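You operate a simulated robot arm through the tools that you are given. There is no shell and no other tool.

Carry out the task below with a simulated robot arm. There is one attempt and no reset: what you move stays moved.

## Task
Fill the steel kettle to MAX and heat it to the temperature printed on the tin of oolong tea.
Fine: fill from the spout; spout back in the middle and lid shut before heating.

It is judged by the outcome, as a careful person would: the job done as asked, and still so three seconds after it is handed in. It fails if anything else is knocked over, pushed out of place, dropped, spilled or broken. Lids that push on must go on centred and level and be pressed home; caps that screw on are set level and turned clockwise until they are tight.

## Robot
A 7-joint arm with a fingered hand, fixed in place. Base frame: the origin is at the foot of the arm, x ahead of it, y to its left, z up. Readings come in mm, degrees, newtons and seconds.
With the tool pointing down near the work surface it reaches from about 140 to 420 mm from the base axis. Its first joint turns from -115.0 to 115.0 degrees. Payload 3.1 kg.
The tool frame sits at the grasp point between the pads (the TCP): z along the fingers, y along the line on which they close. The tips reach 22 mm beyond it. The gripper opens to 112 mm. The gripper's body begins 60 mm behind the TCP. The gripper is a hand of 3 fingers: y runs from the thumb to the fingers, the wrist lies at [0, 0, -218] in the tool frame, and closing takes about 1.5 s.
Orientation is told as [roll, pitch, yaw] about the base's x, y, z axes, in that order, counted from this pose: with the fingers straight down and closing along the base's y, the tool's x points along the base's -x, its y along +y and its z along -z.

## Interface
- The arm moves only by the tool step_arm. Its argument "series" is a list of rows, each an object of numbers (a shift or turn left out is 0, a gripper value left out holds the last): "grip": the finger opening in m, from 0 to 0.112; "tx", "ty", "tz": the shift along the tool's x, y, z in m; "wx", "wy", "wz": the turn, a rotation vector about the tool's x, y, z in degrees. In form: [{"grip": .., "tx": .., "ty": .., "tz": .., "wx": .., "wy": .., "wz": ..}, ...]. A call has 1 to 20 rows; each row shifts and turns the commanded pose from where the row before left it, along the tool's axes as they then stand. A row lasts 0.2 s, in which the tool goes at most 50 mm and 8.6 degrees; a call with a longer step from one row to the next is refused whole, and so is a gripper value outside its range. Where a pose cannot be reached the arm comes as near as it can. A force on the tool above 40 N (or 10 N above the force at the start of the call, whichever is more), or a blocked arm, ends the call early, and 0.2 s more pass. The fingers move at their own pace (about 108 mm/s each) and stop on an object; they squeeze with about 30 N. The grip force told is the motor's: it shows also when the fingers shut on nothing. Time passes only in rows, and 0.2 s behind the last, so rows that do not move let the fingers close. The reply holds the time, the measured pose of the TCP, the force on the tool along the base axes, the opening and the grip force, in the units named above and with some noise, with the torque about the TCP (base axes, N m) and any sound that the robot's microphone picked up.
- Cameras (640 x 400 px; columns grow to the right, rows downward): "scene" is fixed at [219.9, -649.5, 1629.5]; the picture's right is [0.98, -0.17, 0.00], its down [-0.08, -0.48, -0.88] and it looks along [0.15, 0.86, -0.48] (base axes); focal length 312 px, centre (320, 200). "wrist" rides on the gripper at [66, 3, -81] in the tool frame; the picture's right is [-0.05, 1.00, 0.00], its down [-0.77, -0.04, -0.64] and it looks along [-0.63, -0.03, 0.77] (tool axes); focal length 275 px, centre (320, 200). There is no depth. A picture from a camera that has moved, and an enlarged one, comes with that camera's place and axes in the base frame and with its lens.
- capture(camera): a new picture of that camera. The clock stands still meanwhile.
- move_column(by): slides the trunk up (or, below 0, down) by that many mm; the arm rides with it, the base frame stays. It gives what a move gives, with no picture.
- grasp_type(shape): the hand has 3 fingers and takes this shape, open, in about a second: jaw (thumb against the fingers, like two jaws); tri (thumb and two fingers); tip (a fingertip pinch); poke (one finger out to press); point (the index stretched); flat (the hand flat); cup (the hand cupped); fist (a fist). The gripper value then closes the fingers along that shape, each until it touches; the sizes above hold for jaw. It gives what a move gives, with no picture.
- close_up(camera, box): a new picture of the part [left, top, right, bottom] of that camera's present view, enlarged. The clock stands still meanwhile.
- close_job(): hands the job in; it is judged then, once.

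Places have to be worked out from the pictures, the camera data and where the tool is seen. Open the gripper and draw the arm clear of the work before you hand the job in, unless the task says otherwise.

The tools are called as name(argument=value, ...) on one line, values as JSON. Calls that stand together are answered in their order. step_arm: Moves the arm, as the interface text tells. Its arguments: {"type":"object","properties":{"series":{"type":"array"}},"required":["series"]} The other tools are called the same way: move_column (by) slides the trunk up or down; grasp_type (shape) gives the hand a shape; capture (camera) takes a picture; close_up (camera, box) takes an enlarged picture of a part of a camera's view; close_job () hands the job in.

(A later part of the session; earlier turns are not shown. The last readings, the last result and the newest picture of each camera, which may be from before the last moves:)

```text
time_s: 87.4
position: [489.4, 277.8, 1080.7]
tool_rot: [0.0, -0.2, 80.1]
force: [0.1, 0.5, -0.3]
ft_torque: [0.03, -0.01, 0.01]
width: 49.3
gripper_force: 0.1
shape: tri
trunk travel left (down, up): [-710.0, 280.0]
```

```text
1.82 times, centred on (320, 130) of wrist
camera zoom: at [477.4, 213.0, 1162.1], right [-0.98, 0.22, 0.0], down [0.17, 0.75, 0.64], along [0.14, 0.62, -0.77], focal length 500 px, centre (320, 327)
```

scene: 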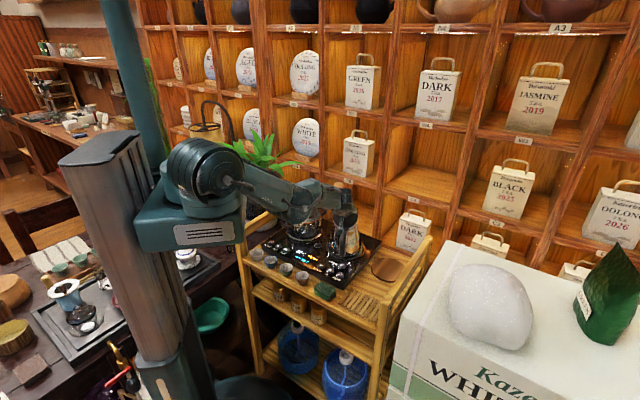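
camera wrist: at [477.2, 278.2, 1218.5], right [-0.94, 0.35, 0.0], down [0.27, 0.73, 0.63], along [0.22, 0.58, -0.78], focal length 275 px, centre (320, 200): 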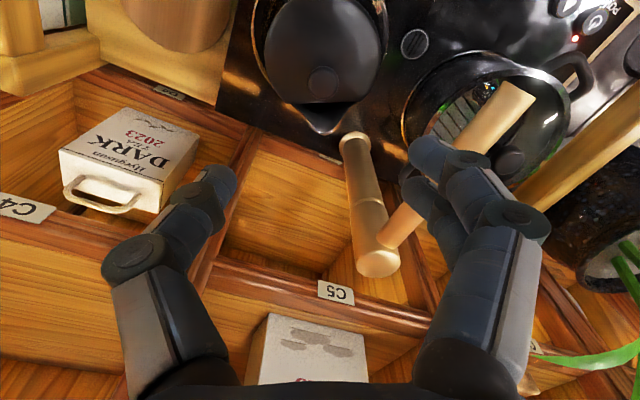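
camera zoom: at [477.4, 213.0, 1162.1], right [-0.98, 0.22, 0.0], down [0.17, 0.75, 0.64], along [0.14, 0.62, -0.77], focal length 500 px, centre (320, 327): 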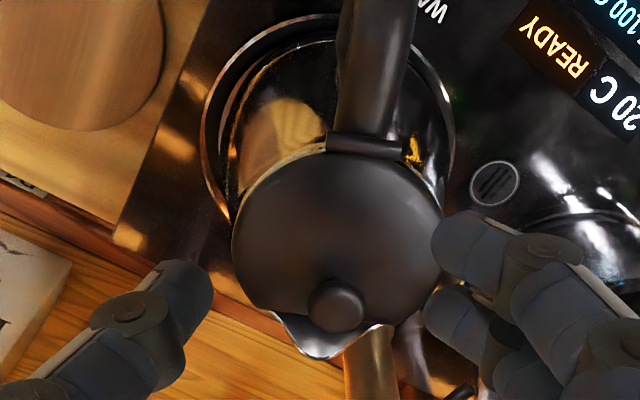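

Trunk is now at −215. The knob is ~55 mm ahead; I go back above it and lower partway to check alignment.

step_arm(series=[{"tx": -0.018, "ty": 0.0015, "wy": 0.2}, {"tx": -0.018, "ty": 0.0015}, {"tx": -0.0187, "ty": 0.0015}, {"tz": 0.025}])

close_up(camera="wrist", box=[200, 40, 440, 240])

```text
time_s: 88.4
position: [493.8, 331.9, 1056.1]
tool_rot: [0.1, -0.1, 80.1]
force: [0.2, -0.3, 1.3]
ft_torque: [0.03, 0.01, -0.02]
width: 49.2
gripper_force: 0.1
shape: tri
trunk travel left (down, up): [-710.0, 280.0]
```

```text
2.00 times, centred on (320, 140) of wrist
camera zoom: at [482.5, 267.4, 1136.7], right [-0.98, 0.22, 0.0], down [0.17, 0.75, 0.64], along [0.14, 0.62, -0.77], focal length 551 px, centre (320, 320)
```

zoom: 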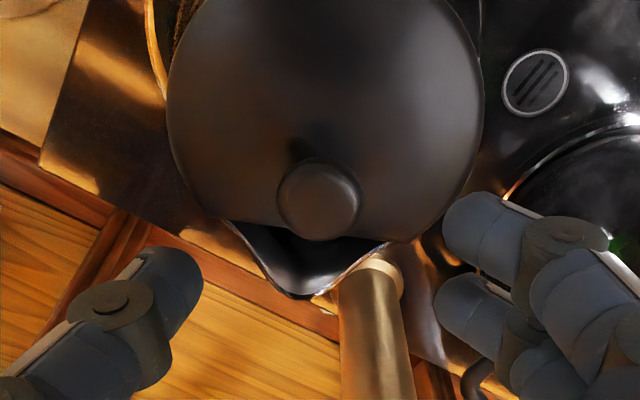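

step_arm(series=[{"tx": -0.0033, "tz": 0.02}, {"tz": 0.02}, {"tz": 0.01}, {"grip": 0.03}, {"grip": 0.02}, {"grip": 0.0145}, {}, {}])

close_up(camera="scene", box=[325, 190, 375, 230])

close_up(camera="wrist", box=[220, 120, 420, 280])

```text
time_s: 90.2
position: [495.6, 335.5, 1006.2]
tool_rot: [0.1, 0.1, 79.9]
force: [0.5, -0.3, 0.3]
ft_torque: [0.0, 0.0, 0.0]
width: 15.4
gripper_force: 0.0
shape: tri
trunk travel left (down, up): [-710.0, 280.0]
```

```text
10.00 times, centred on (350, 210) of scene
camera zoom: at [219.9, -649.5, 1629.5], right [0.98, -0.17, 0.0], down [-0.08, -0.48, -0.88], along [0.15, 0.86, -0.48], focal length 3124 px, centre (20, 100)
```

zoom: 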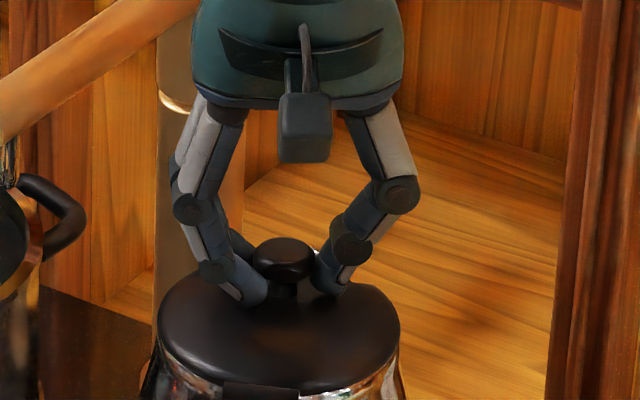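

```text
2.50 times, centred on (320, 200) of wrist
camera zoom: at [483.9, 270.9, 1087.5], right [-0.98, 0.22, 0.0], down [0.17, 0.75, 0.64], along [0.14, 0.62, -0.77], focal length 688 px, centre (320, 200)
```

zoom: 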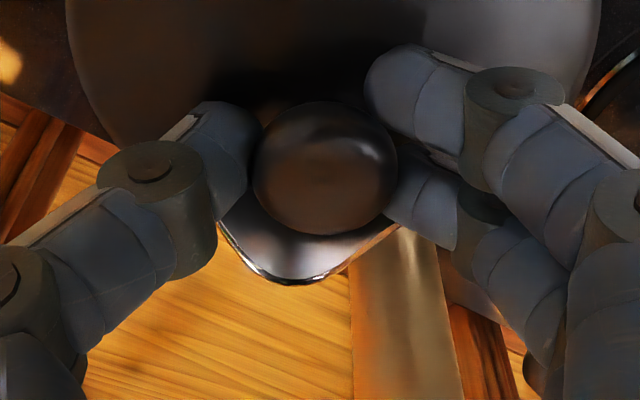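

Hook in place. I run the computed path to lid ~60° in one go (12 rows).

step_arm(series=[{"tx": 0.0029, "ty": 0.0003, "tz": -0.0046, "wy": -3.5}, {"tx": 0.0027, "ty": 0.0003, "tz": -0.0048, "wy": -3.5}, {"tx": 0.0032, "ty": 0.0004, "tz": -0.0045, "wy": -3.5}, {"tx": 0.0029, "ty": 0.0004, "tz": -0.0047, "wy": -3.5}, {"tx": 0.0034, "ty": 0.0005, "tz": -0.0044, "wy": -3.5}, {"tx": 0.0031, "ty": 0.0005, "tz": -0.0046, "wy": -3.5}, {"tx": 0.0036, "ty": 0.0006, "tz": -0.0043, "wy": -3.5}, {"tx": 0.0034, "ty": 0.0006, "tz": -0.0045, "wy": -3.5}, {"tx": 0.0038, "ty": 0.0008, "tz": -0.0041, "wy": -3.5}, {"tx": 0.0036, "ty": 0.0008, "tz": -0.0043, "wy": -3.5}, {"tx": 0.0041, "ty": 0.0008, "tz": -0.004, "wy": -3.5}, {"tx": 0.0038, "ty": 0.0008, "tz": -0.0042, "wy": -3.5}])

close_up(camera="scene", box=[310, 185, 390, 265])

close_up(camera="wrist", box=[200, 60, 440, 260])

```text
time_s: 92.8
position: [478.9, 282.2, 1042.8]
tool_rot: [0.0, -42.1, 80.0]
force: [-0.6, -0.4, -1.1]
ft_torque: [-0.02, 0.01, -0.03]
width: 14.8
gripper_force: 0.1
shape: tri
trunk travel left (down, up): [-710.0, 280.0]
```

```text
5.00 times, centred on (350, 225) of scene
camera zoom: at [219.9, -649.5, 1629.5], right [0.98, -0.17, 0.0], down [-0.08, -0.48, -0.88], along [0.15, 0.86, -0.48], focal length 1562 px, centre (170, 75)
```

zoom: 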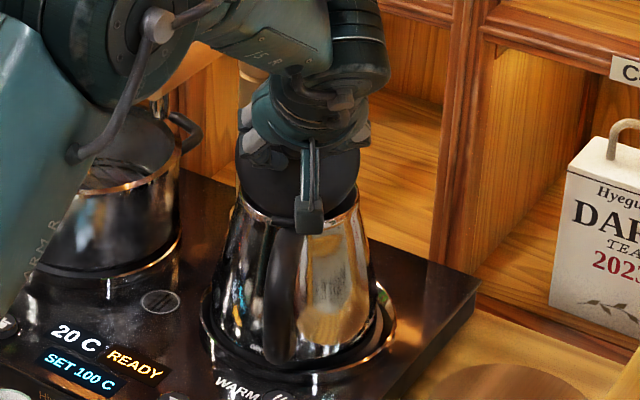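

```text
2.00 times, centred on (320, 160) of wrist
camera zoom: at [459.9, 181.7, 1058.3], right [-0.98, 0.21, 0.03], down [0.06, 0.14, 0.99], along [0.2, 0.97, -0.15], focal length 551 px, centre (320, 280)
```

zoom: 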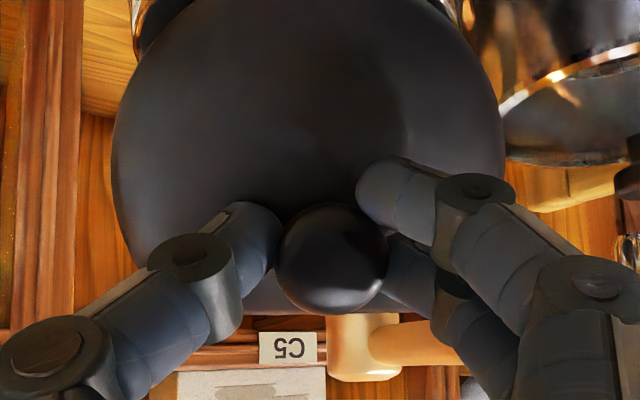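

Lid ~60°, no reach complaint this time. I continue two rows at a time toward 80°.

step_arm(series=[{"tx": 0.0043, "ty": 0.0009, "tz": -0.0038, "wy": -3.5}, {"tx": 0.004, "ty": 0.0009, "tz": -0.004, "wy": -3.5}])

close_up(camera="wrist", box=[200, 60, 440, 260])

```text
time_s: 93.4
position: [476.3, 272.1, 1040.9]
tool_rot: [0.0, -49.0, 80.0]
force: [-0.5, 0.3, 1.5]
ft_torque: [-0.02, -0.01, -0.05]
width: 14.9
gripper_force: 0.0
shape: tri
trunk travel left (down, up): [-710.0, 280.0]
```

```text
2.00 times, centred on (320, 160) of wrist
camera zoom: at [456.2, 171.5, 1044.9], right [-0.98, 0.2, 0.04], down [0.04, 0.02, 1.0], along [0.2, 0.98, -0.03], focal length 551 px, centre (320, 280)
```

zoom: 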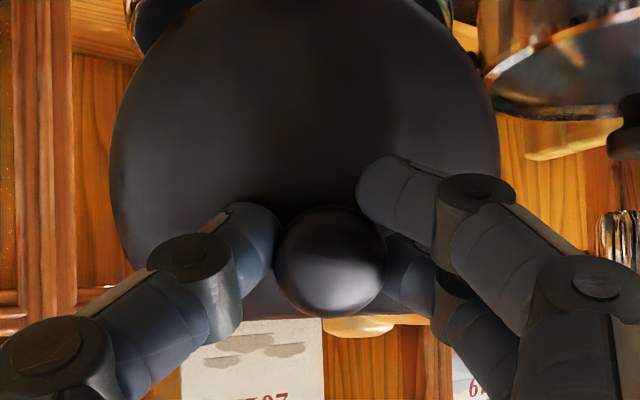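

step_arm(series=[{"tx": 0.0045, "ty": 0.0008, "tz": -0.0036, "wy": -3.5}, {"tx": 0.0043, "ty": 0.0008, "tz": -0.0039, "wy": -3.5}])

close_up(camera="wrist", box=[200, 60, 440, 260])

close_up(camera="scene", box=[310, 185, 390, 265])

```text
time_s: 94.0
position: [470.4, 260.7, 1038.6]
tool_rot: [0.1, -56.0, 80.0]
force: [-0.3, -0.9, 0.8]
ft_torque: [-0.03, -0.02, -0.05]
width: 15.2
gripper_force: 0.1
shape: tri
trunk travel left (down, up): [-710.0, 280.0]
```

```text
2.00 times, centred on (320, 160) of wrist
camera zoom: at [452.0, 160.6, 1029.6], right [-0.98, 0.2, 0.04], down [0.02, -0.1, 0.99], along [0.2, 0.98, 0.09], focal length 551 px, centre (320, 280)
```

zoom: 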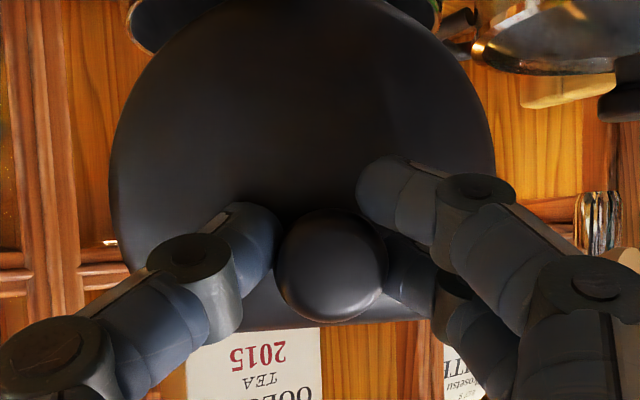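

```text
5.00 times, centred on (350, 225) of scene
camera zoom: at [219.9, -649.5, 1629.5], right [0.98, -0.17, 0.0], down [-0.08, -0.48, -0.88], along [0.15, 0.86, -0.48], focal length 1562 px, centre (170, 75)
```

zoom: 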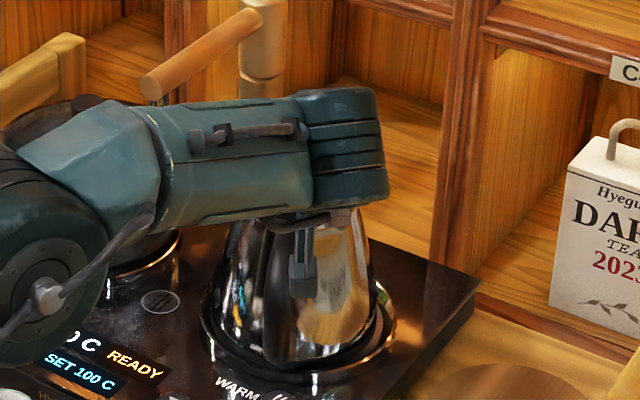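

At ~80° with under 1 N. Two more rows to ~90°.

step_arm(series=[{"tx": 0.0047, "ty": 0.0008, "tz": -0.0034, "wy": -3.5}, {"tx": 0.0045, "ty": 0.0008, "tz": -0.0037, "wy": -3.5}])

close_up(camera="wrist", box=[200, 60, 440, 260])

```text
time_s: 94.6
position: [468.0, 252.0, 1034.6]
tool_rot: [0.3, -63.0, 79.9]
force: [0.2, 2.8, -0.3]
ft_torque: [0.0, -0.01, 0.0]
width: 14.9
gripper_force: 0.1
shape: tri
trunk travel left (down, up): [-710.0, 280.0]
```

```text
2.00 times, centred on (320, 160) of wrist
camera zoom: at [450.6, 153.1, 1013.4], right [-0.98, 0.19, 0.04], down [0.0, -0.22, 0.98], along [0.2, 0.96, 0.21], focal length 551 px, centre (320, 280)
```

zoom: 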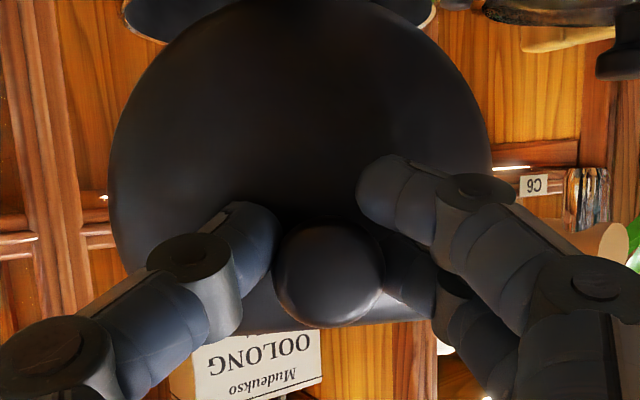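

step_arm(series=[{"tx": 0.0037, "ty": 0.0007, "tz": -0.0033}])

close_up(camera="wrist", box=[200, 60, 440, 260])

close_up(camera="scene", box=[310, 185, 390, 265])

```text
time_s: 95.0
position: [468.9, 244.8, 1034.4]
tool_rot: [0.2, -63.0, 80.1]
force: [-0.6, 2.7, 0.5]
ft_torque: [0.0, 0.0, -0.02]
width: 14.9
gripper_force: 0.0
shape: tri
out of reach, approached as far as the arm can: row 1
trunk travel left (down, up): [-710.0, 280.0]
```

```text
2.00 times, centred on (320, 160) of wrist
camera zoom: at [451.6, 146.2, 1011.7], right [-0.98, 0.19, 0.04], down [0.0, -0.22, 0.98], along [0.19, 0.96, 0.21], focal length 551 px, centre (320, 280)
```

zoom: 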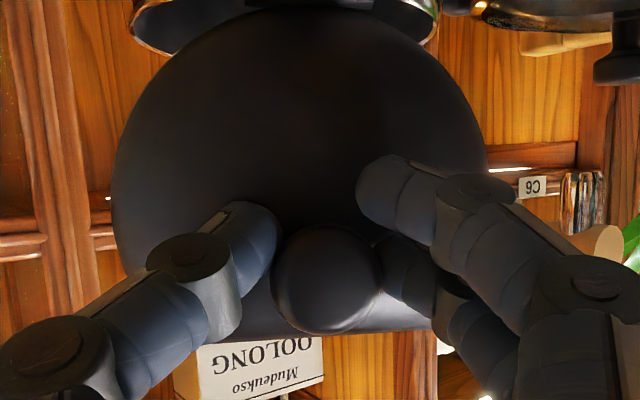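

```text
5.00 times, centred on (350, 225) of scene
camera zoom: at [219.9, -649.5, 1629.5], right [0.98, -0.17, 0.0], down [-0.08, -0.48, -0.88], along [0.15, 0.86, -0.48], focal length 1562 px, centre (170, 75)
```

zoom: 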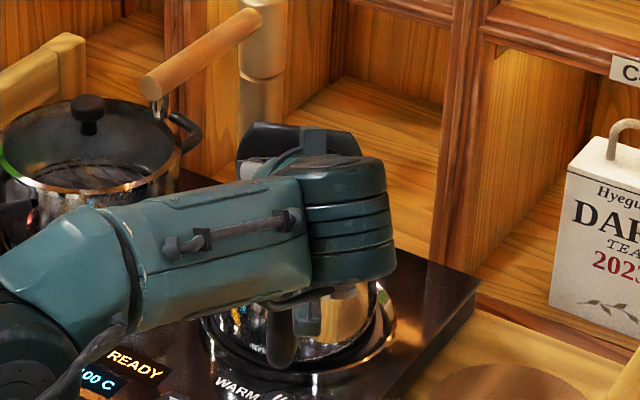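

By geometry the lid is at ~95° and leaning back. I release the hook a little at a time to see whether it stays.

step_arm(series=[{"tx": -0.0015, "tz": 0.0015, "grip": 0.02}, {"grip": 0.03}, {"grip": 0.04}])

close_up(camera="wrist", box=[200, 60, 440, 260])

close_up(camera="scene", box=[310, 185, 390, 265])

```text
time_s: 95.8
position: [471.1, 245.7, 1033.8]
tool_rot: [0.1, -63.0, 79.9]
force: [-0.7, 0.0, -0.2]
ft_torque: [0.02, 0.01, -0.02]
width: 39.8
gripper_force: 0.0
shape: tri
trunk travel left (down, up): [-710.0, 280.0]
```

```text
2.00 times, centred on (320, 160) of wrist
camera zoom: at [452.2, 147.0, 1012.4], right [-0.98, 0.19, 0.04], down [0.0, -0.22, 0.98], along [0.2, 0.96, 0.21], focal length 551 px, centre (320, 280)
```

zoom: 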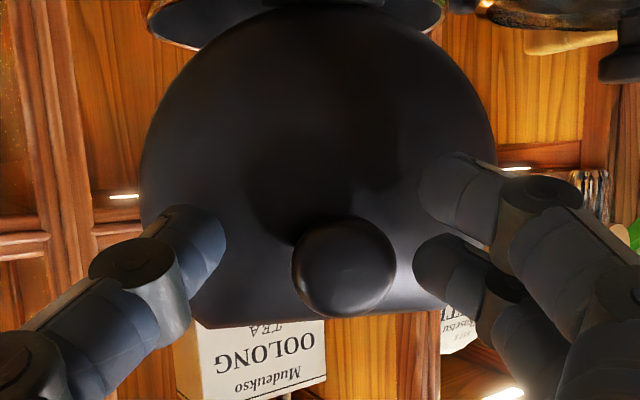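

```text
5.00 times, centred on (350, 225) of scene
camera zoom: at [219.9, -649.5, 1629.5], right [0.98, -0.17, 0.0], down [-0.08, -0.48, -0.88], along [0.15, 0.86, -0.48], focal length 1562 px, centre (170, 75)
```

zoom: 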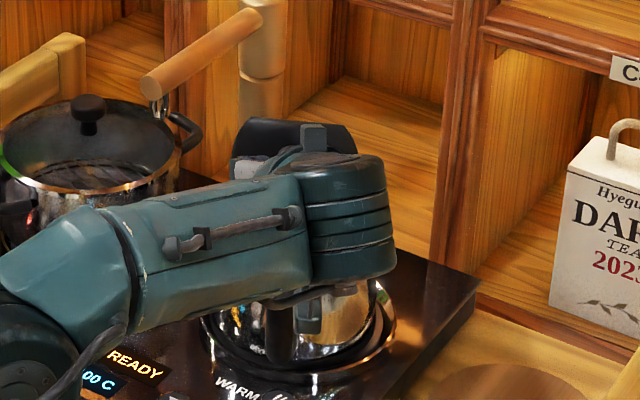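

The lid stays open by itself. I withdraw the hand back and up, untilting, without touching the lid.

step_arm(series=[{"grip": 0.055}, {"tx": -0.0066, "tz": -0.009, "wy": 5}, {"tx": -0.0058, "tz": -0.0095, "wy": 5}, {"tx": -0.005, "tz": -0.01, "wy": 5}, {"tx": -0.0041, "tz": -0.0104, "wy": 5}, {"tx": -0.005, "tz": -0.015, "wy": 6}, {"tx": -0.003, "tz": -0.02, "wy": 6}, {"tz": -0.02, "wy": 6}])

capture(camera="wrist")

close_up(camera="scene", box=[290, 165, 410, 275])

```text
time_s: 97.6
position: [462.7, 201.8, 1122.7]
tool_rot: [0.1, -24.8, 79.9]
force: [0.5, 0.2, -0.1]
ft_torque: [-0.02, 0.02, 0.03]
width: 54.5
gripper_force: 0.1
shape: tri
trunk travel left (down, up): [-710.0, 280.0]
```

```text
taken
camera wrist: at [446.4, 110.1, 1168.9], right [-0.98, 0.21, 0.02], down [0.11, 0.42, 0.9], along [0.18, 0.88, -0.43], focal length 275 px, centre (320, 200)
```

wrist: 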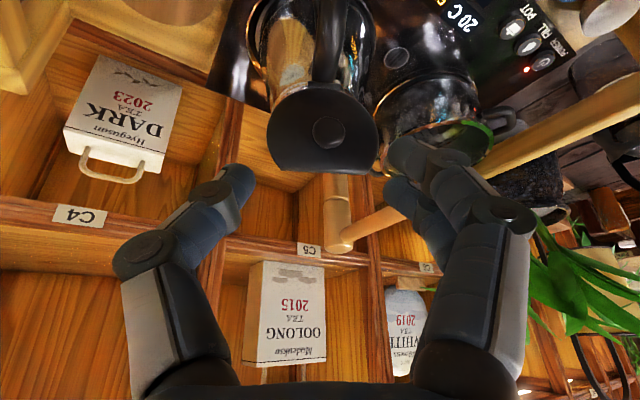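

```text
3.64 times, centred on (350, 220) of scene
camera zoom: at [219.9, -649.5, 1629.5], right [0.98, -0.17, 0.0], down [-0.08, -0.48, -0.88], along [0.15, 0.86, -0.48], focal length 1136 px, centre (211, 127)
```

zoom: 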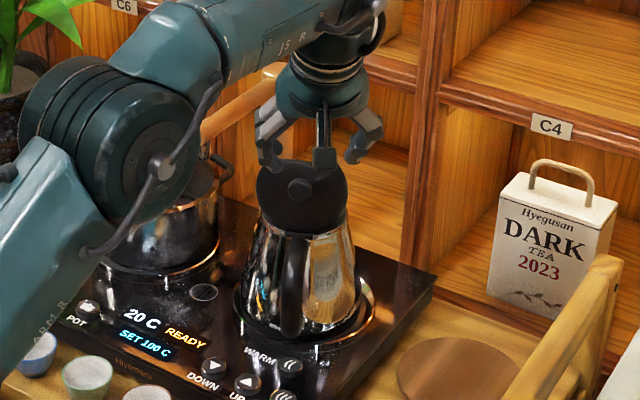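

The lid stands open on its own and the display still reads 20 C. Next is the spout: I raise the trunk 200 mm for vertical-tool work, untilt, and look down into the kettle and at the spout.

move_column(by=200)

step_arm(series=[{"wy": 8.3}, {"wy": 8.3}, {"wy": 8.2}, {"tx": -0.03}, {"tx": -0.03, "ty": 0.01}, {"tx": -0.03, "ty": 0.01}])

capture(camera="wrist")

close_up(camera="wrist", box=[240, 40, 400, 200])

```text
time_s: 99.8
position: [463.4, 200.7, 1322.5]
tool_rot: [0.2, -25.0, 80.1]
force: [-0.9, 1.1, -0.9]
ft_torque: [0.01, 0.0, 0.0]
width: 54.4
gripper_force: 0.1
shape: tri
trunk travel left (down, up): [-910.0, 80.0]
```

```text
time_s: 101.2
position: [460.0, 295.6, 1323.0]
tool_rot: [0.0, 0.0, 80.0]
force: [-0.5, -0.1, -0.8]
ft_torque: [-0.05, 0.03, 0.0]
width: 54.3
gripper_force: 0.0
shape: tri
trunk travel left (down, up): [-910.0, 80.0]
```

```text
taken
camera wrist: at [448.1, 231.7, 1404.3], right [-0.98, 0.22, 0.0], down [0.17, 0.75, 0.64], along [0.14, 0.62, -0.77], focal length 275 px, centre (320, 200)
```

wrist: 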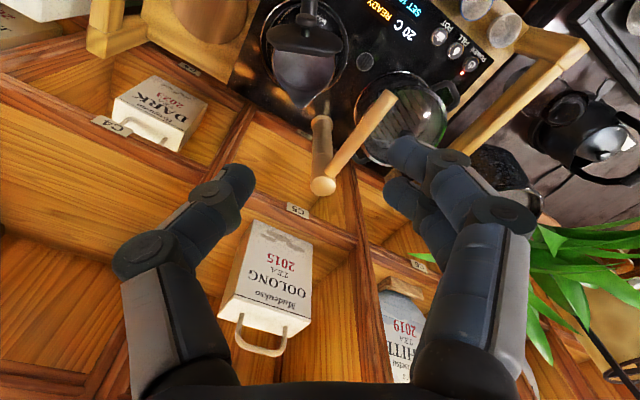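

```text
2.50 times, centred on (320, 120) of wrist
camera zoom: at [448.1, 231.7, 1404.3], right [-0.98, 0.22, 0.0], down [0.17, 0.75, 0.64], along [0.14, 0.62, -0.77], focal length 688 px, centre (320, 400)
```

zoom: 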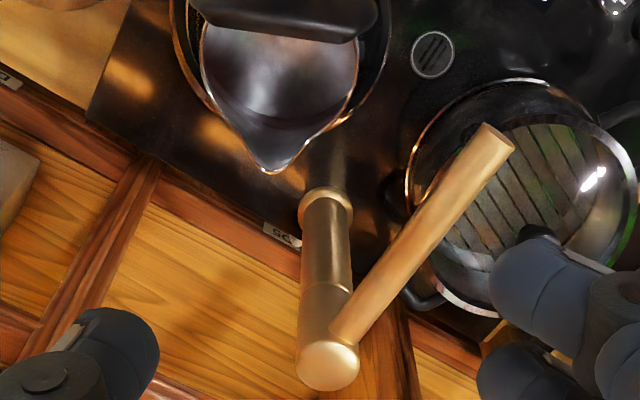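

The spout arm runs from the column (497,473) to its end (388,363), i.e. exactly in the middle at 225°. The kettle mouth is centred at ≈ (492,323), so the spout must swing 45°. I take the jaw shape, turn to yaw 45° and place the hand above the spout arm to straddle it.

grasp_type(shape="jaw")

step_arm(series=[{"wz": 7, "grip": 0.07}, {"wz": 7}, {"wz": 7}, {"wz": 7}, {"wz": 7}, {"tx": -0.0115, "ty": 0.0335}, {"tx": -0.0115, "ty": 0.0335}, {"tx": -0.0114, "ty": 0.0337}, {"tz": 0.045}, {"tz": 0.045}, {"tz": 0.045}, {"tz": 0.045}])

capture(camera="wrist")

```text
time_s: 102.1
position: [460.5, 292.1, 1324.2]
tool_rot: [0.1, -0.1, 80.0]
force: [0.2, -0.3, -0.1]
ft_torque: [-0.01, 0.01, 0.02]
width: 111.7
gripper_force: 0.1
shape: jaw
trunk travel left (down, up): [-910.0, 80.0]
```

```text
time_s: 104.7
position: [411.9, 391.5, 1143.4]
tool_rot: [0.3, -0.1, 45.0]
force: [0.1, -0.5, 0.8]
ft_torque: [0.0, 0.01, -0.01]
width: 70.5
gripper_force: 0.1
shape: jaw
trunk travel left (down, up): [-910.0, 80.0]
```

```text
taken
camera wrist: at [365.9, 347.2, 1224.7], right [-0.67, 0.74, 0.0], down [0.57, 0.52, 0.64], along [0.47, 0.43, -0.77], focal length 275 px, centre (320, 200)
```

wrist: 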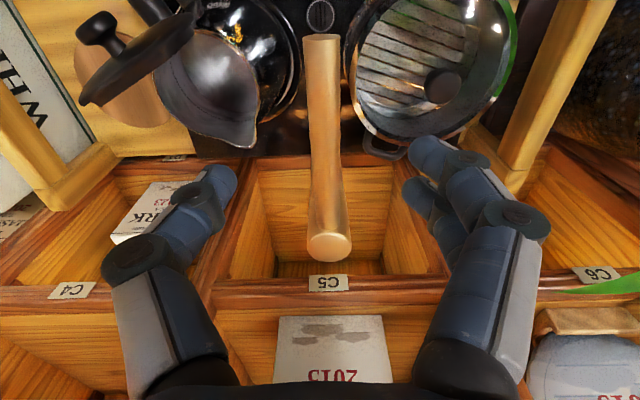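

The spout arm lies right between the open fingers. I lower to z≈1060 so they straddle it and narrow the gap to about 36 mm.

step_arm(series=[{"tz": 0.03, "ty": 0.0025}, {"tz": 0.03}, {"tz": 0.022}, {"grip": 0.05}, {"grip": 0.038}, {}])

capture(camera="wrist")

close_up(camera="scene", box=[280, 150, 400, 270])

```text
time_s: 106.1
position: [409.9, 390.3, 1061.6]
tool_rot: [0.0, -0.1, 44.9]
force: [0.4, 0.6, -0.5]
ft_torque: [-0.01, 0.0, 0.01]
width: 38.5
gripper_force: 0.2
shape: jaw
trunk travel left (down, up): [-910.0, 80.0]
```

```text
taken
camera wrist: at [362.6, 347.2, 1143.5], right [-0.67, 0.74, 0.0], down [0.57, 0.52, 0.64], along [0.47, 0.43, -0.77], focal length 275 px, centre (320, 200)
```

wrist: 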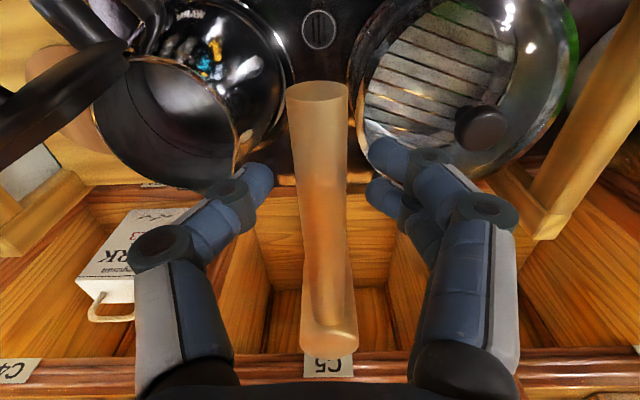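

```text
3.33 times, centred on (340, 210) of scene
camera zoom: at [219.9, -649.5, 1629.5], right [0.98, -0.17, 0.0], down [-0.08, -0.48, -0.88], along [0.15, 0.86, -0.48], focal length 1041 px, centre (253, 167)
```

zoom: 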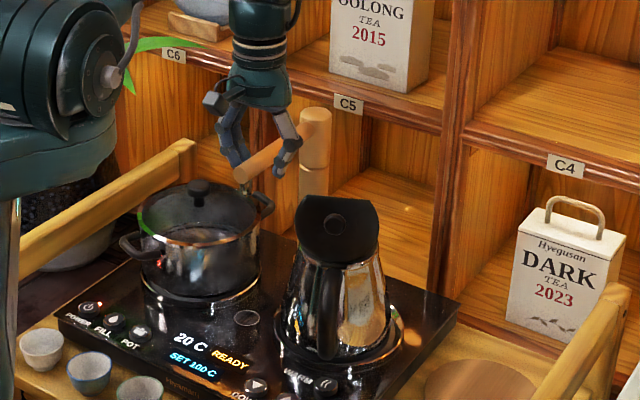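

The hand straddles the spout. Before swinging, I zoom into the kettle's interior from this view to look for the MAX mark.

close_up(camera="wrist", box=[80, 30, 260, 200])

```text
2.35 times, centred on (170, 115) of wrist
camera zoom: at [362.6, 347.2, 1143.5], right [-0.67, 0.74, 0.0], down [0.57, 0.52, 0.64], along [0.47, 0.43, -0.77], focal length 648 px, centre (673, 400)
```

zoom: 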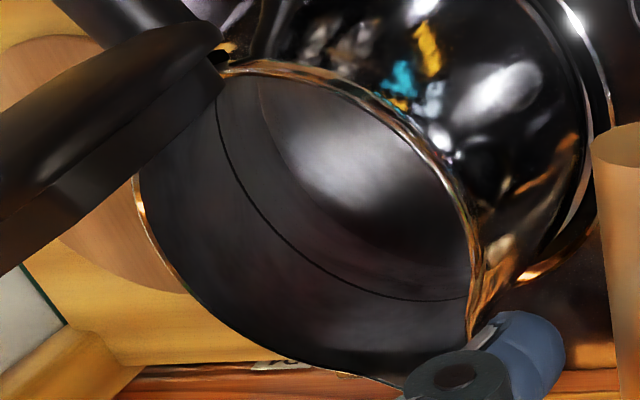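

There's a thin ring line inside the kettle wall near the top — presumably the MAX line. Now I swing the spout about its column toward the kettle, 20° first.

step_arm(series=[{"tx": -0.0004, "ty": -0.0102, "wz": -5}, {"tx": -0.0004, "ty": -0.0102, "wz": -5}, {"tx": -0.0004, "ty": -0.0102, "wz": -5}, {"tx": -0.0004, "ty": -0.0102, "wz": -5}])

capture(camera="wrist")

close_up(camera="scene", box=[280, 150, 400, 270])

```text
time_s: 107.1
position: [442.1, 368.2, 1060.9]
tool_rot: [0.1, -0.1, 65.1]
force: [-0.2, -0.4, 0.2]
ft_torque: [-0.02, 0.03, -0.02]
width: 38.4
gripper_force: 0.2
shape: jaw
trunk travel left (down, up): [-910.0, 80.0]
```

```text
taken
camera wrist: at [415.1, 308.8, 1142.0], right [-0.89, 0.46, 0.0], down [0.36, 0.68, 0.64], along [0.29, 0.57, -0.77], focal length 275 px, centre (320, 200)
```

wrist: 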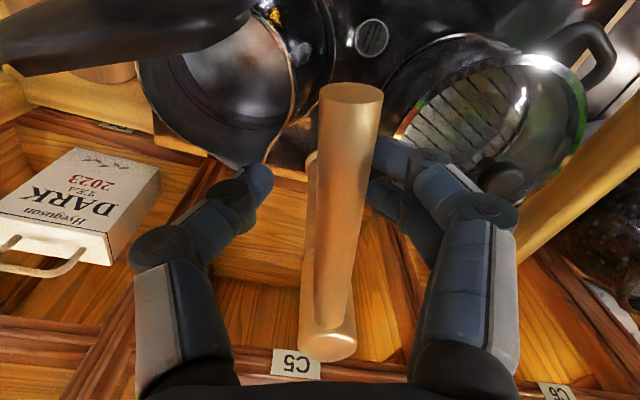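

```text
3.33 times, centred on (340, 210) of scene
camera zoom: at [219.9, -649.5, 1629.5], right [0.98, -0.17, 0.0], down [-0.08, -0.48, -0.88], along [0.15, 0.86, -0.48], focal length 1041 px, centre (253, 167)
```

zoom: 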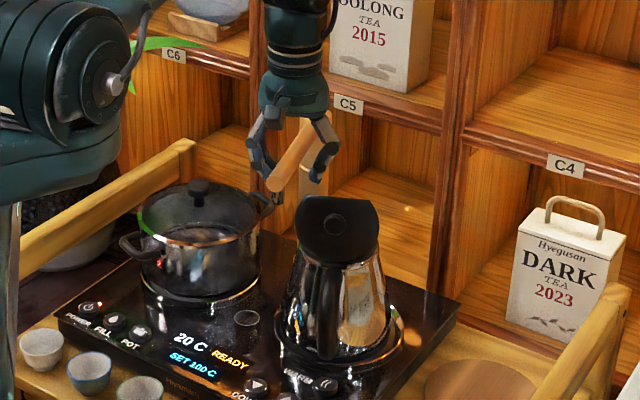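

The spout follows smoothly. I continue another 25° toward the kettle mouth.

step_arm(series=[{"tx": -0.0004, "ty": -0.0102, "wz": -5}, {"tx": -0.0004, "ty": -0.0102, "wz": -5}, {"tx": -0.0004, "ty": -0.0102, "wz": -5}, {"tx": -0.0004, "ty": -0.0102, "wz": -5}, {"tx": -0.0004, "ty": -0.0102, "wz": -5}])

capture(camera="wrist")

close_up(camera="scene", box=[280, 150, 400, 270])

```text
time_s: 108.3
position: [494.0, 357.2, 1061.5]
tool_rot: [0.2, -0.1, 90.1]
force: [0.3, -0.2, -0.3]
ft_torque: [0.02, -0.01, 0.0]
width: 38.5
gripper_force: 0.0
shape: jaw
trunk travel left (down, up): [-910.0, 80.0]
```

```text
taken
camera wrist: at [493.0, 291.1, 1142.5], right [-1.0, 0.04, 0.0], down [0.04, 0.77, 0.64], along [0.03, 0.64, -0.77], focal length 275 px, centre (320, 200)
```

wrist: 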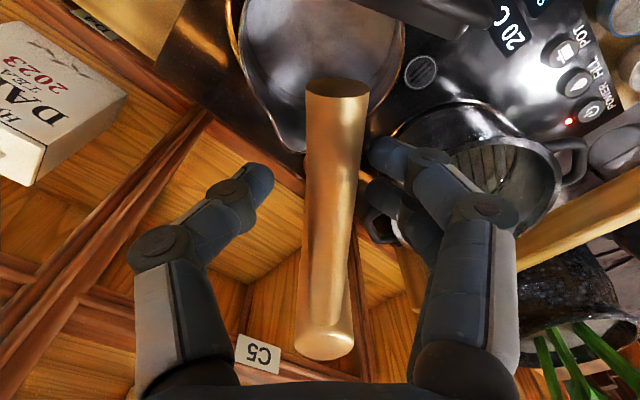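

```text
3.33 times, centred on (340, 210) of scene
camera zoom: at [219.9, -649.5, 1629.5], right [0.98, -0.17, 0.0], down [-0.08, -0.48, -0.88], along [0.15, 0.86, -0.48], focal length 1041 px, centre (253, 167)
```

zoom: 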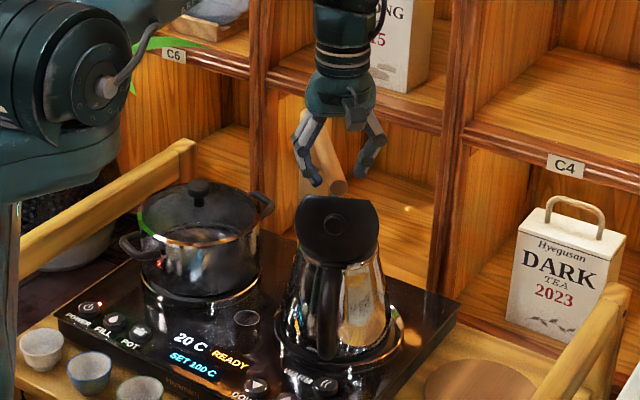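

The spout end is now at ≈ (489,318), so its outlet (~15 mm back) is well inside the kettle mouth (centre (492,323)). I open the fingers and lift straight off.

step_arm(series=[{"grip": 0.06}, {"grip": 0.07}, {"tz": -0.04}, {"tz": -0.045}, {"tz": -0.045}, {"tz": -0.045}])

capture(camera="wrist")

close_up(camera="wrist", box=[200, 0, 460, 200])

```text
time_s: 109.7
position: [494.6, 355.1, 1235.5]
tool_rot: [0.0, -0.1, 90.1]
force: [-0.1, 0.6, 0.4]
ft_torque: [0.0, 0.02, -0.02]
width: 69.9
gripper_force: 0.1
shape: jaw
trunk travel left (down, up): [-910.0, 80.0]
```

```text
taken
camera wrist: at [493.0, 290.1, 1317.7], right [-1.0, 0.05, 0.0], down [0.04, 0.77, 0.64], along [0.03, 0.64, -0.77], focal length 275 px, centre (320, 200)
```

wrist: 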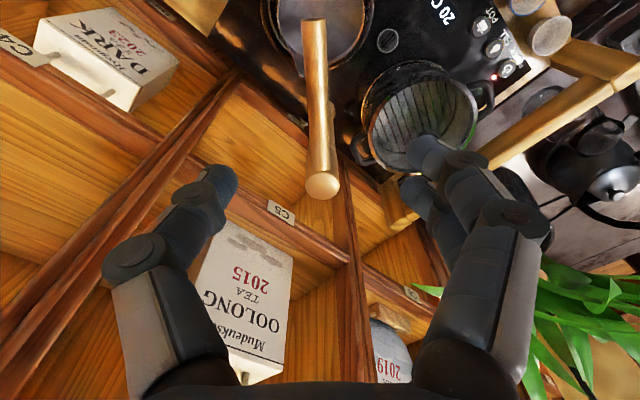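

```text
2.00 times, centred on (330, 100) of wrist
camera zoom: at [493.0, 290.1, 1317.7], right [-1.0, 0.05, 0.0], down [0.04, 0.77, 0.64], along [0.03, 0.64, -0.77], focal length 551 px, centre (300, 400)
```

zoom: 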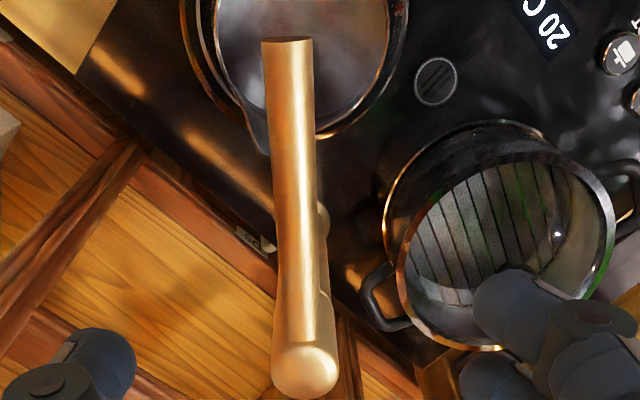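

The spout outlet is over the kettle mouth. Now for the buttons: I take the poke shape and look where the fingertip is.

grasp_type(shape="poke")

capture(camera="wrist")

close_up(camera="scene", box=[280, 90, 400, 200])

```text
time_s: 110.6
position: [494.3, 356.7, 1235.6]
tool_rot: [0.0, -0.3, 90.0]
force: [0.0, -0.6, -0.2]
ft_torque: [-0.05, 0.01, 0.0]
width: 0.0
gripper_force: 0.0
shape: poke
trunk travel left (down, up): [-910.0, 80.0]
```

```text
taken
camera wrist: at [493.8, 290.2, 1316.7], right [-1.0, 0.05, 0.0], down [0.04, 0.77, 0.64], along [0.03, 0.64, -0.77], focal length 275 px, centre (320, 200)
```

wrist: 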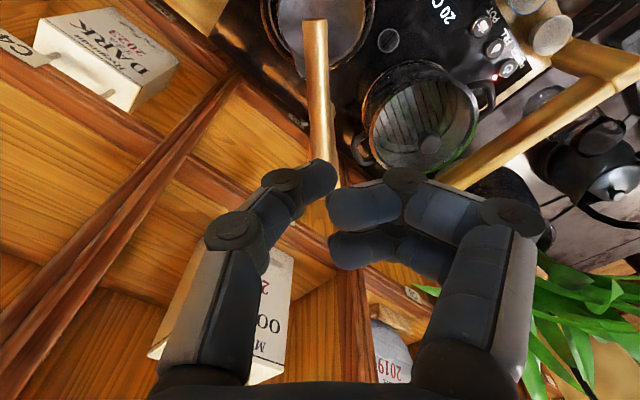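

```text
3.64 times, centred on (340, 145) of scene
camera zoom: at [219.9, -649.5, 1629.5], right [0.98, -0.17, 0.0], down [-0.08, -0.48, -0.88], along [0.15, 0.86, -0.48], focal length 1136 px, centre (247, 400)
```

zoom: 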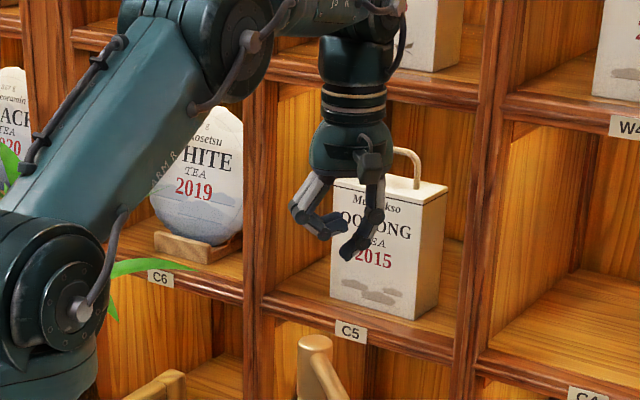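

In poke shape the thumb points out, its tip ~22 mm below the TCP. I carry the hand high over to the FILL button (≈ (231,390)), turning to yaw ~10° so the wrist camera also faces the kettle.

step_arm(series=[{"wz": 8}, {"wz": 8}, {"wz": 8}, {"wz": 8}, {"wz": 8}, {"wz": 8}, {"wz": 8}, {"wz": 8}, {"wz": 8}, {"wz": 8}, {"tx": 0.0423, "ty": 0.0132}, {"tx": 0.0423, "ty": 0.0132}, {"tx": 0.0423, "ty": 0.0132}, {"tx": 0.0423, "ty": 0.0132}, {"tx": 0.0423, "ty": 0.0132}, {"tx": 0.0421, "ty": 0.0132}])

capture(camera="wrist")

capture(camera="scene")

```text
time_s: 114.0
position: [228.2, 389.1, 1238.8]
tool_rot: [0.1, -0.1, 9.9]
force: [0.9, -1.5, -0.3]
ft_torque: [0.02, -0.02, 0.0]
width: 0.0
gripper_force: 0.0
shape: poke
trunk travel left (down, up): [-910.0, 80.0]
```

```text
taken
camera wrist: at [164.2, 382.0, 1320.3], right [-0.13, 0.99, 0.0], down [0.77, 0.1, 0.64], along [0.63, 0.08, -0.77], focal length 275 px, centre (320, 200)
```

wrist: 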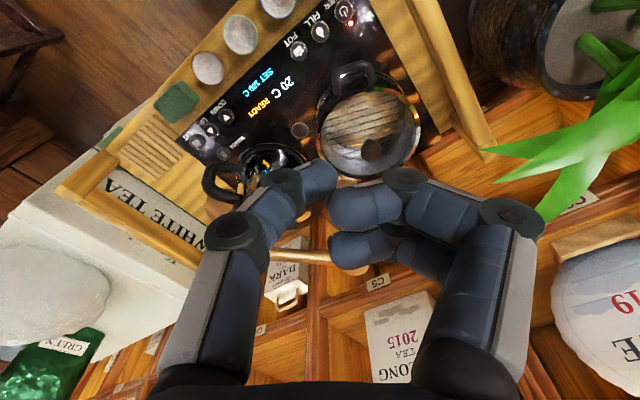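

```text
taken
```

scene: 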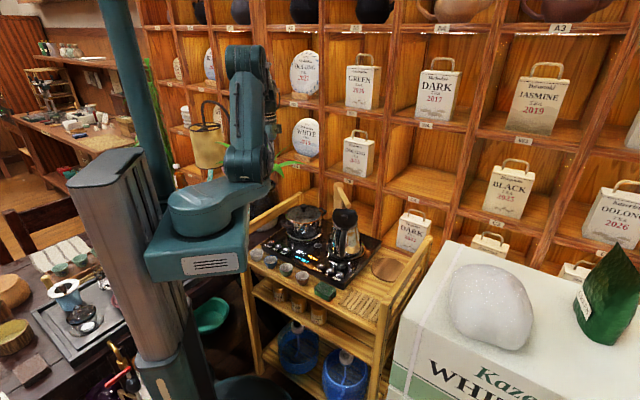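

The tool is right above FILL, but at this yaw the hand would pass close to the pot's handle. I turn to yaw 45° (more clearance), descend to ~30 mm above the button and look.

step_arm(series=[{"wz": -7}, {"wz": -7}, {"wz": -7}, {"wz": -7}, {"wz": -7}, {"tz": 0.048}, {"tz": 0.048}, {"tz": 0.048}, {"tz": 0.048}, {"tz": 0.048}, {"tz": 0.048}, {"tz": 0.045}])

capture(camera="wrist")

close_up(camera="scene", box=[230, 200, 350, 290])

```text
time_s: 116.6
position: [232.1, 391.9, 904.1]
tool_rot: [0.0, -0.1, 45.0]
force: [0.3, 0.0, -1.0]
ft_torque: [-0.01, 0.04, 0.0]
width: 0.1
gripper_force: 0.1
shape: poke
trunk travel left (down, up): [-910.0, 80.0]
```

```text
taken
camera wrist: at [185.4, 348.1, 984.4], right [-0.67, 0.74, 0.0], down [0.57, 0.52, 0.64], along [0.47, 0.43, -0.77], focal length 275 px, centre (320, 200)
```

wrist: 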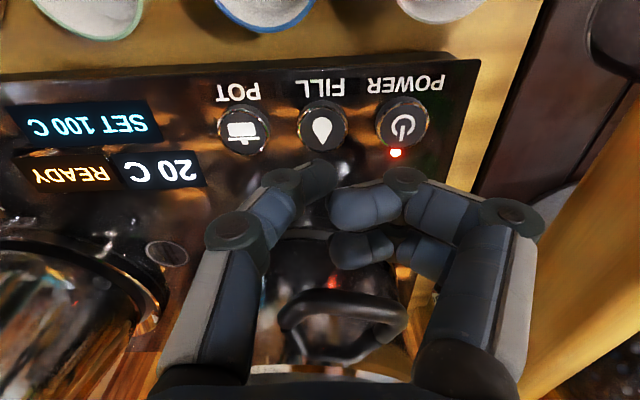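

```text
4.44 times, centred on (290, 245) of scene
camera zoom: at [219.9, -649.5, 1629.5], right [0.98, -0.17, 0.0], down [-0.08, -0.48, -0.88], along [0.15, 0.86, -0.48], focal length 1388 px, centre (453, 0)
```

zoom: 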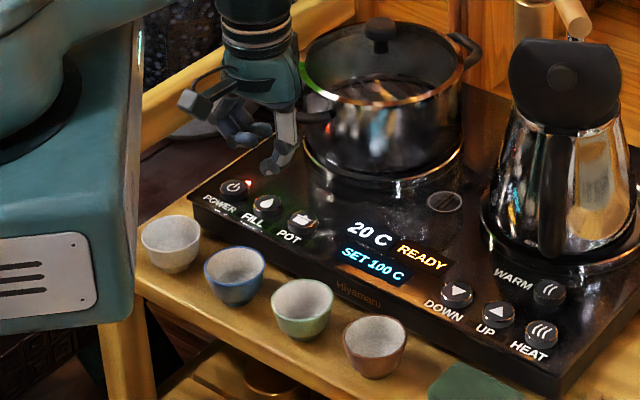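

FILL is ~5 mm nearer me than the tool axis. I correct and lower the fingertip to just above the button.

step_arm(series=[{"tx": 0.005, "ty": 0.001}, {"tz": 0.012}, {"tz": 0.01}])

close_up(camera="wrist", box=[220, 80, 420, 220])

close_up(camera="scene", box=[255, 215, 325, 265])

```text
time_s: 117.4
position: [225.9, 388.7, 881.7]
tool_rot: [0.2, -0.1, 45.1]
force: [0.6, -0.3, -0.1]
ft_torque: [-0.04, -0.05, -0.01]
width: 0.0
gripper_force: 0.0
shape: poke
trunk travel left (down, up): [-910.0, 80.0]
```

```text
2.86 times, centred on (320, 150) of wrist
camera zoom: at [179.2, 344.9, 962.7], right [-0.67, 0.74, 0.0], down [0.57, 0.52, 0.64], along [0.47, 0.43, -0.77], focal length 786 px, centre (320, 343)
```

zoom: 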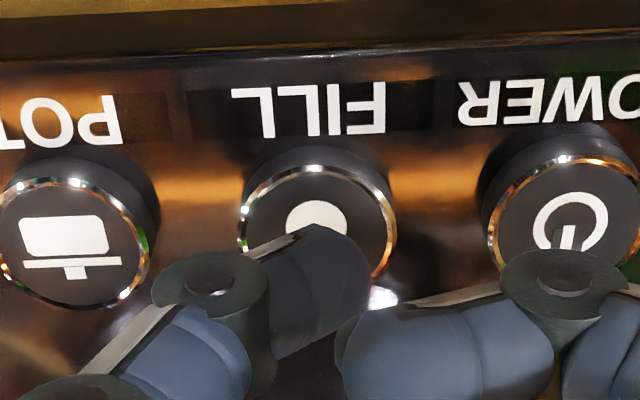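

```text
8.00 times, centred on (290, 240) of scene
camera zoom: at [219.9, -649.5, 1629.5], right [0.98, -0.17, 0.0], down [-0.08, -0.48, -0.88], along [0.15, 0.86, -0.48], focal length 2499 px, centre (560, -120)
```

zoom: 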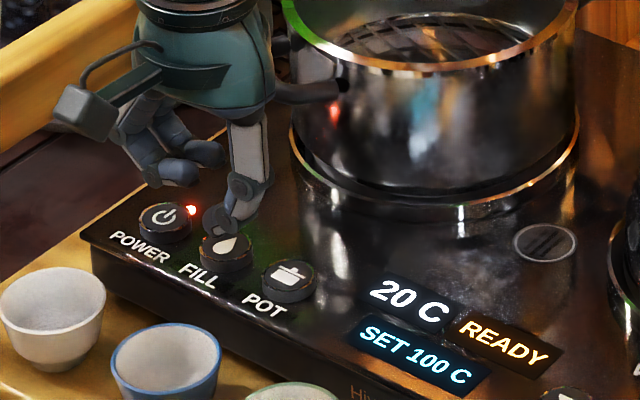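

The fingertip hangs just over FILL's rear half. I shift 4 mm toward me and lower in small steps until it touches.

step_arm(series=[{"tx": 0.004}, {"tz": 0.003}])

```text
time_s: 118.0
position: [221.9, 385.6, 879.7]
tool_rot: [0.1, -0.1, 45.0]
force: [-0.6, 0.8, -0.2]
ft_torque: [0.01, 0.01, 0.02]
width: 0.3
gripper_force: 0.1
shape: poke
trunk travel left (down, up): [-910.0, 80.0]
```

step_arm(series=[{"tz": 0.003}])

close_up(camera="scene", box=[255, 215, 325, 265])

```text
time_s: 118.4
position: [222.0, 385.2, 874.7]
tool_rot: [0.2, 0.0, 45.0]
force: [-0.1, 0.0, 0.4]
ft_torque: [0.03, -0.01, 0.01]
width: 0.1
gripper_force: 0.1
shape: poke
trunk travel left (down, up): [-910.0, 80.0]
```

```text
8.00 times, centred on (290, 240) of scene
camera zoom: at [219.9, -649.5, 1629.5], right [0.98, -0.17, 0.0], down [-0.08, -0.48, -0.88], along [0.15, 0.86, -0.48], focal length 2499 px, centre (560, -120)
```

zoom: 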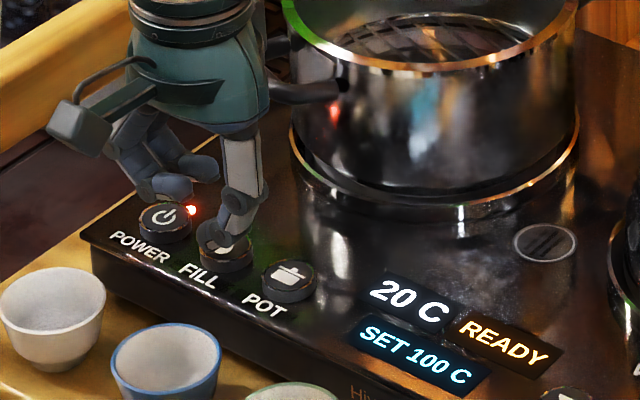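

Not yet touching; the curled fingers are ~11 mm above POWER, so there is room. I press on in 2–3 mm steps.

step_arm(series=[{"tz": 0.0025}])

```text
time_s: 118.8
position: [221.9, 385.5, 872.9]
tool_rot: [0.1, -0.1, 45.1]
force: [0.2, -0.1, -1.0]
ft_torque: [0.01, 0.03, 0.01]
width: 0.0
gripper_force: 0.0
shape: poke
trunk travel left (down, up): [-910.0, 80.0]
```

step_arm(series=[{"tz": 0.0025}])

close_up(camera="scene", box=[265, 225, 305, 255])

```text
time_s: 119.2
position: [222.1, 384.7, 869.8]
tool_rot: [0.1, 0.0, 45.0]
force: [-0.3, 0.0, 0.5]
ft_torque: [0.03, 0.03, 0.01]
width: 0.1
gripper_force: 0.0
shape: poke
trunk travel left (down, up): [-910.0, 80.0]
heard: click
```

```text
13.33 times, centred on (285, 240) of scene
camera zoom: at [219.9, -649.5, 1629.5], right [0.98, -0.17, 0.0], down [-0.08, -0.48, -0.88], along [0.15, 0.86, -0.48], focal length 4166 px, centre (787, -333)
```

zoom: 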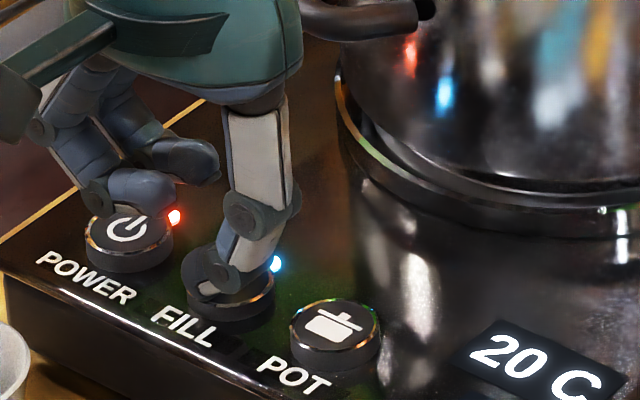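

Click — a blue light came on by FILL: water is running. I lift off and check the spout and display right away.

step_arm(series=[{"tz": -0.03}])

close_up(camera="scene", box=[255, 180, 385, 280])

```text
time_s: 119.6
position: [222.4, 385.7, 900.7]
tool_rot: [0.2, -0.2, 45.0]
force: [-0.1, -0.8, 0.4]
ft_torque: [0.01, 0.01, 0.0]
width: 0.0
gripper_force: 0.0
shape: poke
trunk travel left (down, up): [-910.0, 80.0]
```

```text
4.00 times, centred on (320, 230) of scene
camera zoom: at [219.9, -649.5, 1629.5], right [0.98, -0.17, 0.0], down [-0.08, -0.48, -0.88], along [0.15, 0.86, -0.48], focal length 1250 px, centre (320, 80)
```

zoom: 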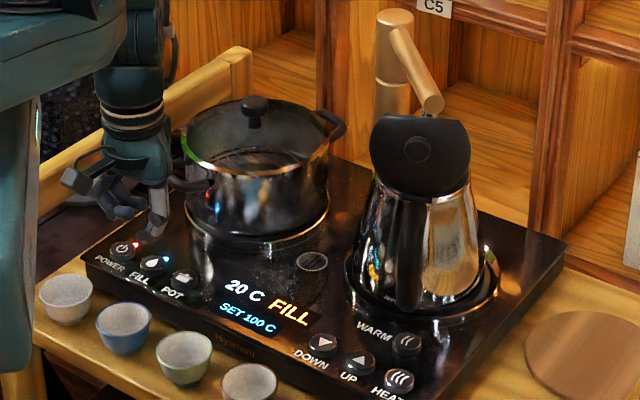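

The display says FILL. I rise and turn the camera toward the kettle to watch the level (the clock only runs in rows).

step_arm(series=[{"tz": -0.045}, {"tz": -0.045, "wz": 7.5}, {"tz": -0.04, "wz": 7.5}, {"tz": -0.03, "wz": 7.5}, {"tz": -0.02, "wz": 7.5}, {"tz": -0.01, "wz": 7.5}, {"wz": 7.5}, {"wz": 7.5}])

capture(camera="wrist")

```text
time_s: 121.4
position: [223.0, 384.4, 1089.6]
tool_rot: [0.2, 0.1, -7.7]
force: [-0.1, 0.5, 0.0]
ft_torque: [0.01, 0.01, 0.0]
width: 0.0
gripper_force: 0.1
shape: poke
trunk travel left (down, up): [-910.0, 80.0]
```

```text
taken
camera wrist: at [159.7, 396.8, 1171.1], right [0.18, 0.98, 0.0], down [0.76, -0.14, 0.64], along [0.63, -0.11, -0.77], focal length 275 px, centre (320, 200)
```

wrist: 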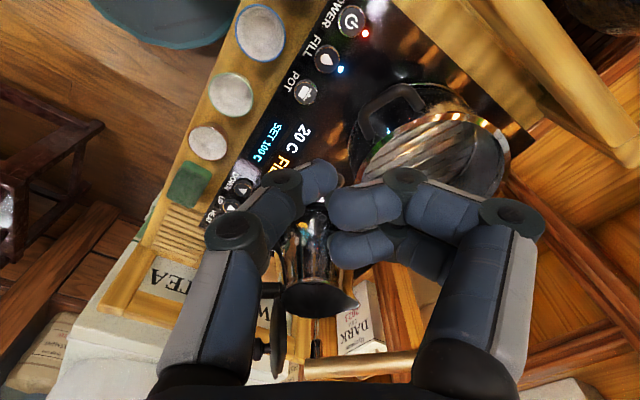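

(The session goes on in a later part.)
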